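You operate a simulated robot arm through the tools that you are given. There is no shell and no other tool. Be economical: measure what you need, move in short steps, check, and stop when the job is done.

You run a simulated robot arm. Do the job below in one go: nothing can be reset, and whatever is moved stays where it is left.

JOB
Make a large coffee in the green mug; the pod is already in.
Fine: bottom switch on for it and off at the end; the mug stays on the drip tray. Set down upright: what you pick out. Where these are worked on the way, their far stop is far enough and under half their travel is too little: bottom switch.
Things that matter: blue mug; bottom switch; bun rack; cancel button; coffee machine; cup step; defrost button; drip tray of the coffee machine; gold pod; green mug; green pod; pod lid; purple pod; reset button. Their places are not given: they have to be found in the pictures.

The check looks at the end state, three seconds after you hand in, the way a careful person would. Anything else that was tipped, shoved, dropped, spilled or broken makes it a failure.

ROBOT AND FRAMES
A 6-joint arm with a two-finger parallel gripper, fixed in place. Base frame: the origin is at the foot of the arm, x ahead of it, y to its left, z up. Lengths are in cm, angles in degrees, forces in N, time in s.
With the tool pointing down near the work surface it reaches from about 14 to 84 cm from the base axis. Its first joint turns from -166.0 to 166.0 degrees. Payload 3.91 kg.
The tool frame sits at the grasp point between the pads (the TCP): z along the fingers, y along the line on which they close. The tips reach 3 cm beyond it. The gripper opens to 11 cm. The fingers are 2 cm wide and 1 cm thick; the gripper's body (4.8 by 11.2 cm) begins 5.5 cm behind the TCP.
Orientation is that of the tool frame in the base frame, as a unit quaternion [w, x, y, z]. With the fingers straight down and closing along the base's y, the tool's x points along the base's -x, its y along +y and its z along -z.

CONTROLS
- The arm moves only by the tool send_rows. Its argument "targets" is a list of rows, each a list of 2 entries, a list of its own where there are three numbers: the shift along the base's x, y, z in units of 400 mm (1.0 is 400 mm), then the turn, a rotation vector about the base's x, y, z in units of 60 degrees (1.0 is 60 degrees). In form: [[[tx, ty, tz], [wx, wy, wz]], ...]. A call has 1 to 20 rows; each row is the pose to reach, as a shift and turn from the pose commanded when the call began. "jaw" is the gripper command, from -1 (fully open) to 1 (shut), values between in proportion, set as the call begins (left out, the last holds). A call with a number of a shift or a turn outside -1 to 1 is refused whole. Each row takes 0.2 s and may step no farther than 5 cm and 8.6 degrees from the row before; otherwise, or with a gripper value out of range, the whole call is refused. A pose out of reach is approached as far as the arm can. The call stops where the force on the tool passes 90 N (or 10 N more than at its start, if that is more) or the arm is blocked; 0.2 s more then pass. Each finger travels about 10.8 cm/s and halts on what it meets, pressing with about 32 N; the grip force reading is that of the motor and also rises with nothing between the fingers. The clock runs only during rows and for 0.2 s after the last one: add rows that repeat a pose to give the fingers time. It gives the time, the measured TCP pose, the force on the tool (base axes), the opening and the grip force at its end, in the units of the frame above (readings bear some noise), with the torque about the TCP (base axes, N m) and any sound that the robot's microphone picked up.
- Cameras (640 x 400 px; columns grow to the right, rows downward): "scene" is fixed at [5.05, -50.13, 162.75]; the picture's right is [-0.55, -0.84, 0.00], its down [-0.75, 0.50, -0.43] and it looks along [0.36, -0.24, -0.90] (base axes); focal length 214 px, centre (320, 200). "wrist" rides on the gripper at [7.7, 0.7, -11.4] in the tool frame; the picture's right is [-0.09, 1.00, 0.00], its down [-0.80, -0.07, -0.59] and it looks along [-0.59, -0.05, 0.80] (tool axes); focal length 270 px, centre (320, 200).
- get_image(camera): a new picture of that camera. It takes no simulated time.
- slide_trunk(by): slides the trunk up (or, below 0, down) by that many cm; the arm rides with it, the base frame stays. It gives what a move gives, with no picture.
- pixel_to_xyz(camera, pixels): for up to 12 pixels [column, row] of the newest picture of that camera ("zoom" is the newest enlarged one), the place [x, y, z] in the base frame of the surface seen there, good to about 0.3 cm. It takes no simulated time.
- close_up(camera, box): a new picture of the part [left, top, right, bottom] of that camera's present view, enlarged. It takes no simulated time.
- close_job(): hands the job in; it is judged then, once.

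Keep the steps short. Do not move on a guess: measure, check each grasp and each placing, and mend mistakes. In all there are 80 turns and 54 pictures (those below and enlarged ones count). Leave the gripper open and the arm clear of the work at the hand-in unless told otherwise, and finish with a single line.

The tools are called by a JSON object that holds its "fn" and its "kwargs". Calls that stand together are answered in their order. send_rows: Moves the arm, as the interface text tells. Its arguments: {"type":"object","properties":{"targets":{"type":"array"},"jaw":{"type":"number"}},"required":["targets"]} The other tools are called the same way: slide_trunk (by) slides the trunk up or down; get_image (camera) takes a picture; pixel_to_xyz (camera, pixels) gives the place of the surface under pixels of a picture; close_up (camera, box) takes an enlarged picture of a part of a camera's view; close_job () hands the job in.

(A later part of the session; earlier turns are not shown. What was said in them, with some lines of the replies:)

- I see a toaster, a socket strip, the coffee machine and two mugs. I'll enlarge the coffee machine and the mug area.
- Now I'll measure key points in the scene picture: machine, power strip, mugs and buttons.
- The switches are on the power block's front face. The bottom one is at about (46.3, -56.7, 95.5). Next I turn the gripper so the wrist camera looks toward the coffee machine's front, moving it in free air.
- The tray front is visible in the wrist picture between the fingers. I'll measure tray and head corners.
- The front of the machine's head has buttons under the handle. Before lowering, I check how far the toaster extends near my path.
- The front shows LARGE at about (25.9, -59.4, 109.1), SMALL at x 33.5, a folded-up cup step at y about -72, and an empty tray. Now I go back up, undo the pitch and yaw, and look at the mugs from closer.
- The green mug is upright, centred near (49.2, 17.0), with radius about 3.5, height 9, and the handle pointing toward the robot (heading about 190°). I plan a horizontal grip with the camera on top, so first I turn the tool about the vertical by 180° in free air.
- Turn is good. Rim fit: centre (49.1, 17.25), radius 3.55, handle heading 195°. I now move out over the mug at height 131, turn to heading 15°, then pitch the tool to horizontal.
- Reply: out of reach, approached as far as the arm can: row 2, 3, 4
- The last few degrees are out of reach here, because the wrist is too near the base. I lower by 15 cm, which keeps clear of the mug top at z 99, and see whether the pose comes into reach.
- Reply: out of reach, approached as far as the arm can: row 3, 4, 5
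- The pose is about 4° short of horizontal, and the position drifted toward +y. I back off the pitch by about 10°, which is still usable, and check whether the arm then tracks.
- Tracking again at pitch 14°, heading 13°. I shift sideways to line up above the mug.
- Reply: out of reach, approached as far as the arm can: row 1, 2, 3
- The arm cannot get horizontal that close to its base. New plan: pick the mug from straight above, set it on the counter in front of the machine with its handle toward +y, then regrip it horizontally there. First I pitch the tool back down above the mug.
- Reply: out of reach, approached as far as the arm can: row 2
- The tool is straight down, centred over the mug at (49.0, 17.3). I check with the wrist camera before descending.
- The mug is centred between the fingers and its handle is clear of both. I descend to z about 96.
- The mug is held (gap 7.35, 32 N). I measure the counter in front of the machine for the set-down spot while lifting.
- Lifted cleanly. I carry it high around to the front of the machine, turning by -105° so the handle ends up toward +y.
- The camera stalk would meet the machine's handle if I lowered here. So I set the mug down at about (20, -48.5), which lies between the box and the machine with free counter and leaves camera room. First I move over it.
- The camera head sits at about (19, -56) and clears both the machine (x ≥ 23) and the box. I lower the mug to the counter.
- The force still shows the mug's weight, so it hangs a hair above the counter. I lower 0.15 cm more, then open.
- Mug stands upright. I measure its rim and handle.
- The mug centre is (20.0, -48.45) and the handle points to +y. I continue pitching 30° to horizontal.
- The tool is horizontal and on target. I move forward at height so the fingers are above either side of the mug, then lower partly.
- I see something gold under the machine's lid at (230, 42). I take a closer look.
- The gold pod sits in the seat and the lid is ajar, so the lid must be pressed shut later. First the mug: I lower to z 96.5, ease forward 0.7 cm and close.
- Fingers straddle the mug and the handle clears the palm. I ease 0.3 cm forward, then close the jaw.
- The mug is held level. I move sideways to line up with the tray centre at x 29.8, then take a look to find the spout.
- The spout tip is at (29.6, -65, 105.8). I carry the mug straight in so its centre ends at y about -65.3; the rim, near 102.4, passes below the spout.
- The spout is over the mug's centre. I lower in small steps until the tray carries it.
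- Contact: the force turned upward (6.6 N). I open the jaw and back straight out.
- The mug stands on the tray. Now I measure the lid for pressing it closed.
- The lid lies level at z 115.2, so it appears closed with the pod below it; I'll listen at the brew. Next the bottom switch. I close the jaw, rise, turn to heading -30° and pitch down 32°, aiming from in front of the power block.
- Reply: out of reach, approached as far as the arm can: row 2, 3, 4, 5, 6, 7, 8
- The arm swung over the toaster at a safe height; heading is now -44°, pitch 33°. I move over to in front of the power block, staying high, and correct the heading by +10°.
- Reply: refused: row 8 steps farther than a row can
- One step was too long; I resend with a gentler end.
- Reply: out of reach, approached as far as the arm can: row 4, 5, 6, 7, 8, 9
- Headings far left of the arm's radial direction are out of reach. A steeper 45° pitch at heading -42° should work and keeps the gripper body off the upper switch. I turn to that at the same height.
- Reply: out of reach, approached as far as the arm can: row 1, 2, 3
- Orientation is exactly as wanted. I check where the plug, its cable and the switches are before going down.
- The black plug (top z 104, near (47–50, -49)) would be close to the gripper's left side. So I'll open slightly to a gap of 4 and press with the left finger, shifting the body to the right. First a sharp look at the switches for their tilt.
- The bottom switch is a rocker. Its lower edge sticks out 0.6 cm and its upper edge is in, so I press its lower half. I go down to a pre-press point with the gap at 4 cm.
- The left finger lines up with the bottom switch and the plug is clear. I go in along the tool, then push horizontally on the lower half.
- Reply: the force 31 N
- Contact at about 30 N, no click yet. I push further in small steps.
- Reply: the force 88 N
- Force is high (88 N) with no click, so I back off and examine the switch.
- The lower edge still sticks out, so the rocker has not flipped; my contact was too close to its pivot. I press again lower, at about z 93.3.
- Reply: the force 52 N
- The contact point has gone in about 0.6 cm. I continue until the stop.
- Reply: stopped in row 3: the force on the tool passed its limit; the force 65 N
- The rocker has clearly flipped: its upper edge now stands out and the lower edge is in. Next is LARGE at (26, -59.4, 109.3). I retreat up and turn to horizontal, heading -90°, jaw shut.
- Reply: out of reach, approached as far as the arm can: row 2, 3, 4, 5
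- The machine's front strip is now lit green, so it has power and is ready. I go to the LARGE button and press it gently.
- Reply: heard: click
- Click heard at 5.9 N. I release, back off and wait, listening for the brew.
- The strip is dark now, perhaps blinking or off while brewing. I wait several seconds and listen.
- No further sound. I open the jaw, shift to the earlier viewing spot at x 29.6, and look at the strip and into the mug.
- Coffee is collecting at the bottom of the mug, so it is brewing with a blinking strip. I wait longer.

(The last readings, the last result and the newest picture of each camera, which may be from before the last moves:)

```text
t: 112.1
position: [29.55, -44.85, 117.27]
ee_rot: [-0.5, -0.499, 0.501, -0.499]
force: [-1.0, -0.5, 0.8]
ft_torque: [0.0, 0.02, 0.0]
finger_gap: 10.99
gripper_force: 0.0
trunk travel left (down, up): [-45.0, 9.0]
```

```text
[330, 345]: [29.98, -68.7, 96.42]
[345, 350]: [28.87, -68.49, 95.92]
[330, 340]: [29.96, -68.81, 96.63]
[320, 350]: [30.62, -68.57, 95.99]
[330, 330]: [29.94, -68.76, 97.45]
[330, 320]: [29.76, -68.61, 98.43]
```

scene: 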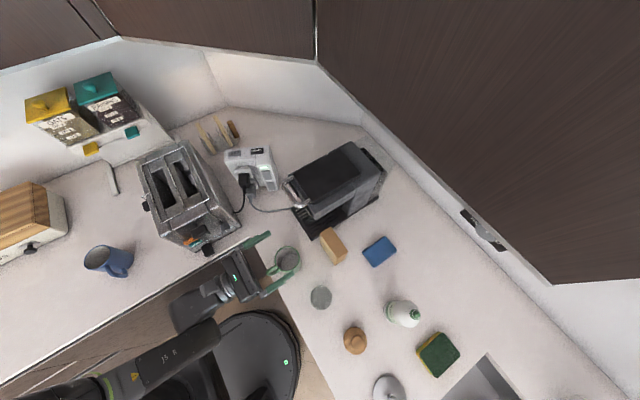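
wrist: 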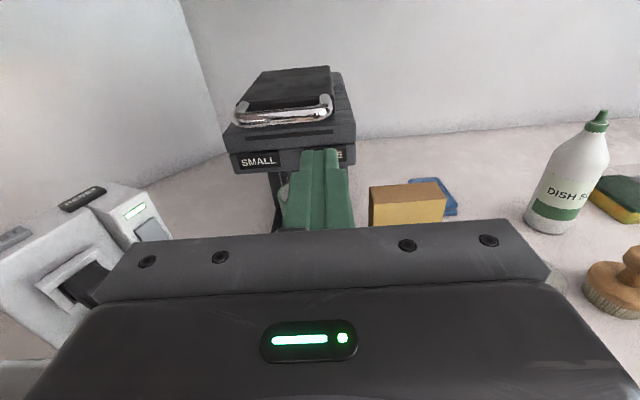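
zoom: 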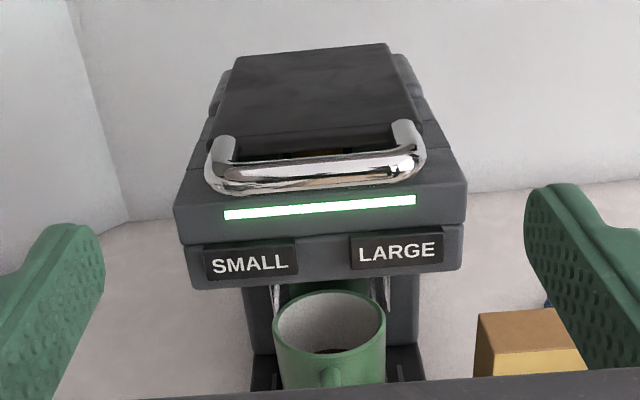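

Level unchanged since t=87 and the strip is lit steady, so the large coffee is finished. Now the switch goes off. I turn back to the earlier pressing pose with the jaw gap at 4.

{"fn": "send_rows", "kwargs": {"targets": [[[0.02, 0, 0], [0.08, 0.036, 0.084]], [[0.04, 0, 0], [0.16, 0.072, 0.168]], [[0.06, 0, 0], [0.24, 0.107, 0.253]], [[0.08, 0, 0], [0.32, 0.143, 0.337]], [[0.1, 0, 0], [0.4, 0.179, 0.421]], [[0.12, 0, 0], [0.479, 0.215, 0.505]], [[0.14, 0, 0], [0.559, 0.25, 0.59]], [[0.15, 0, 0], [0.639, 0.286, 0.674]], [[0.153, 0.014, -0.05], [0.719, 0.322, 0.758]], [[0.153, 0.014, -0.05], [0.719, 0.322, 0.758]]], "jaw": 0.273}}

```text
t: 114.3
position: [35.69, -44.22, 115.02]
ee_rot: [0.135, 0.866, -0.332, 0.35]
force: [0.9, 0.0, 0.3]
ft_torque: [0.04, 0.0, -0.03]
finger_gap: 3.98
gripper_force: 0.1
out of reach, approached as far as the arm can: row 6
trunk travel left (down, up): [-45.0, 9.0]
```

The pose is right. I go to just in front of the switch's upper half (z about 97) and push in small steps.

{"fn": "send_rows", "kwargs": {"targets": [[[0.019, -0.052, -0.077], [0, 0, 0]], [[0.038, -0.105, -0.153], [0, 0, 0]], [[0.056, -0.158, -0.229], [0, 0, 0]], [[0.075, -0.21, -0.305], [0, 0, 0]], [[0.106, -0.252, -0.36], [0, 0, 0]], [[0.138, -0.2945, -0.4155], [0, 0, 0]], [[0.138, -0.2945, -0.4155], [0, 0, 0]]]}}

{"fn": "send_rows", "kwargs": {"targets": [[[0.014, -0.006, 0], [0, 0, 0]], [[0.025, -0.011, 0], [0, 0, 0]], [[0.032, -0.014, 0], [0, 0, 0]], [[0.039, -0.017, 0], [0, 0, 0]], [[0.046, -0.02, 0], [0, 0, 0]], [[0.053, -0.023, 0], [0, 0, 0]]]}}

```text
t: 115.9
position: [41.3, -56.28, 98.37]
ee_rot: [0.135, 0.866, -0.332, 0.349]
force: [0.7, 1.0, -0.5]
ft_torque: [0.02, 0.01, -0.02]
finger_gap: 3.98
gripper_force: 0.0
trunk travel left (down, up): [-45.0, 9.0]
```

```text
t: 117.3
position: [42.65, -56.66, 98.55]
ee_rot: [0.134, 0.866, -0.333, 0.349]
force: [-47.5, 31.3, -5.3]
ft_torque: [0.47, 0.92, 1.35]
finger_gap: 3.57
gripper_force: 0.1
trunk travel left (down, up): [-45.0, 9.0]
```

It is in by about 0.5 cm. I continue to the stop as before.

{"fn": "send_rows", "kwargs": {"targets": [[[0.007, -0.003, 0], [0, 0, 0]], [[0.014, -0.006, 0], [0, 0, 0]], [[0.021, -0.009, 0], [0, 0, 0]], [[0.021, -0.009, 0], [0, 0, 0]]]}}

{"fn": "send_rows", "kwargs": {"targets": [[[-0.05, 0.022, 0], [0, 0, 0]], [[-0.1, 0.075, 0.06], [0, 0, 0]], [[-0.13, 0.1, 0.12], [0, 0, 0]], [[-0.13, 0.1, 0.12], [0, 0, 0]]]}}

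{"fn": "close_up", "kwargs": {"camera": "scene", "box": [262, 167, 280, 193]}}

{"fn": "pixel_to_xyz", "kwargs": {"camera": "zoom", "pixels": [[320, 230], [325, 245], [328, 260], [330, 270], [335, 290], [340, 310], [345, 330], [350, 345]]}}

```text
t: 118.0
position: [42.8, -56.54, 98.51]
ee_rot: [0.132, 0.866, -0.334, 0.347]
force: [-56.1, 33.1, 21.3]
ft_torque: [0.53, 0.04, 1.35]
finger_gap: 3.34
gripper_force: 0.0
trunk travel left (down, up): [-45.0, 9.0]
stopped in row 3: the force on the tool passed its limit (the readings are from after the stop); the commanded pose is now the measured one
```

```text
t: 119.0
position: [38.36, -53.02, 102.63]
ee_rot: [0.131, 0.868, -0.333, 0.345]
force: [0.0, 0.9, 0.5]
ft_torque: [0.04, 0.0, -0.01]
finger_gap: 4.0
gripper_force: 0.1
trunk travel left (down, up): [-45.0, 9.0]
```

```text
15.38 times, centred on (271, 180) of scene
```

zoom: 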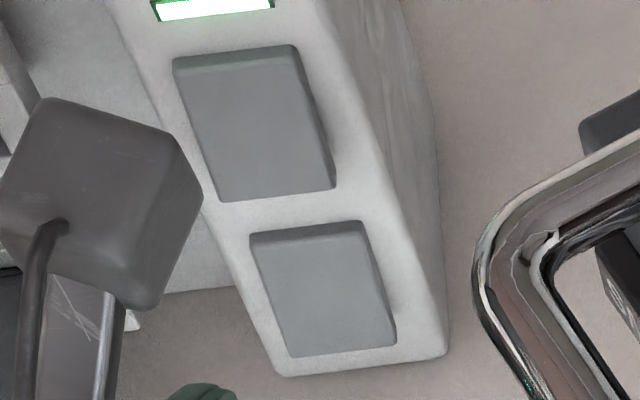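

```text
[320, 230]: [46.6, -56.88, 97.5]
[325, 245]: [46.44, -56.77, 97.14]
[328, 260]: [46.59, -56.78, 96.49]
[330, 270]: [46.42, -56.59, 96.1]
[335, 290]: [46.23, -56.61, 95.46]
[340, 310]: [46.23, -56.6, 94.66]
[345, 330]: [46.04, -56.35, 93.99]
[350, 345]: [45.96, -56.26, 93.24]
```

The rocker is back exactly as it was at first, so it is off. I retreat up and away, open the jaw, and take the last picture of the whole scene.

{"fn": "send_rows", "kwargs": {"targets": [[[-0.02, 0.06, 0.08], [0, 0, 0]], [[-0.04, 0.12, 0.17], [0, 0, 0]], [[-0.06, 0.2, 0.26], [0, 0, 0]], [[-0.08, 0.27, 0.34], [0, 0, 0]], [[-0.1, 0.35, 0.4], [0, 0, 0]], [[-0.12, 0.45, 0.45], [0, 0, 0]], [[-0.12, 0.55, 0.48], [0, 0, 0]], [[-0.12, 0.55, 0.48], [0, 0, 0]]], "jaw": -1}}

{"fn": "get_image", "kwargs": {"camera": "scene"}}

```text
t: 120.8
position: [33.68, -30.96, 122.18]
ee_rot: [0.131, 0.867, -0.333, 0.345]
force: [-0.1, 0.6, -0.2]
ft_torque: [-0.02, -0.02, -0.02]
finger_gap: 11.01
gripper_force: 0.1
trunk travel left (down, up): [-45.0, 9.0]
```

```text
0 pictures are left
```

scene: 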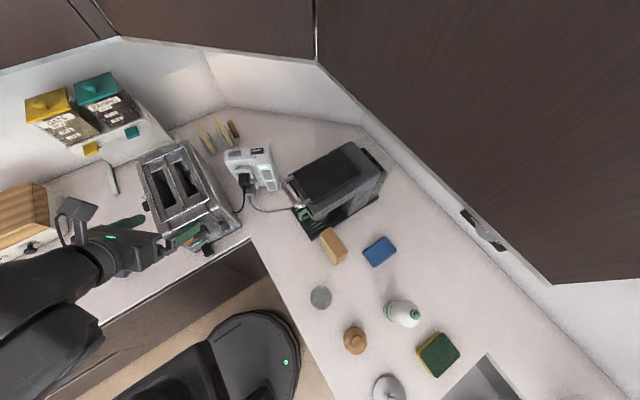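

The mug is on the tray, everything else is where it was, the gripper is open and the arm is clear. I hand in.

{"fn": "close_job", "kwargs": {}}

```text
The job is handed in.
```

The large coffee is in the green mug on the drip tray, the bottom switch is back off, and the arm is clear with the gripper open.
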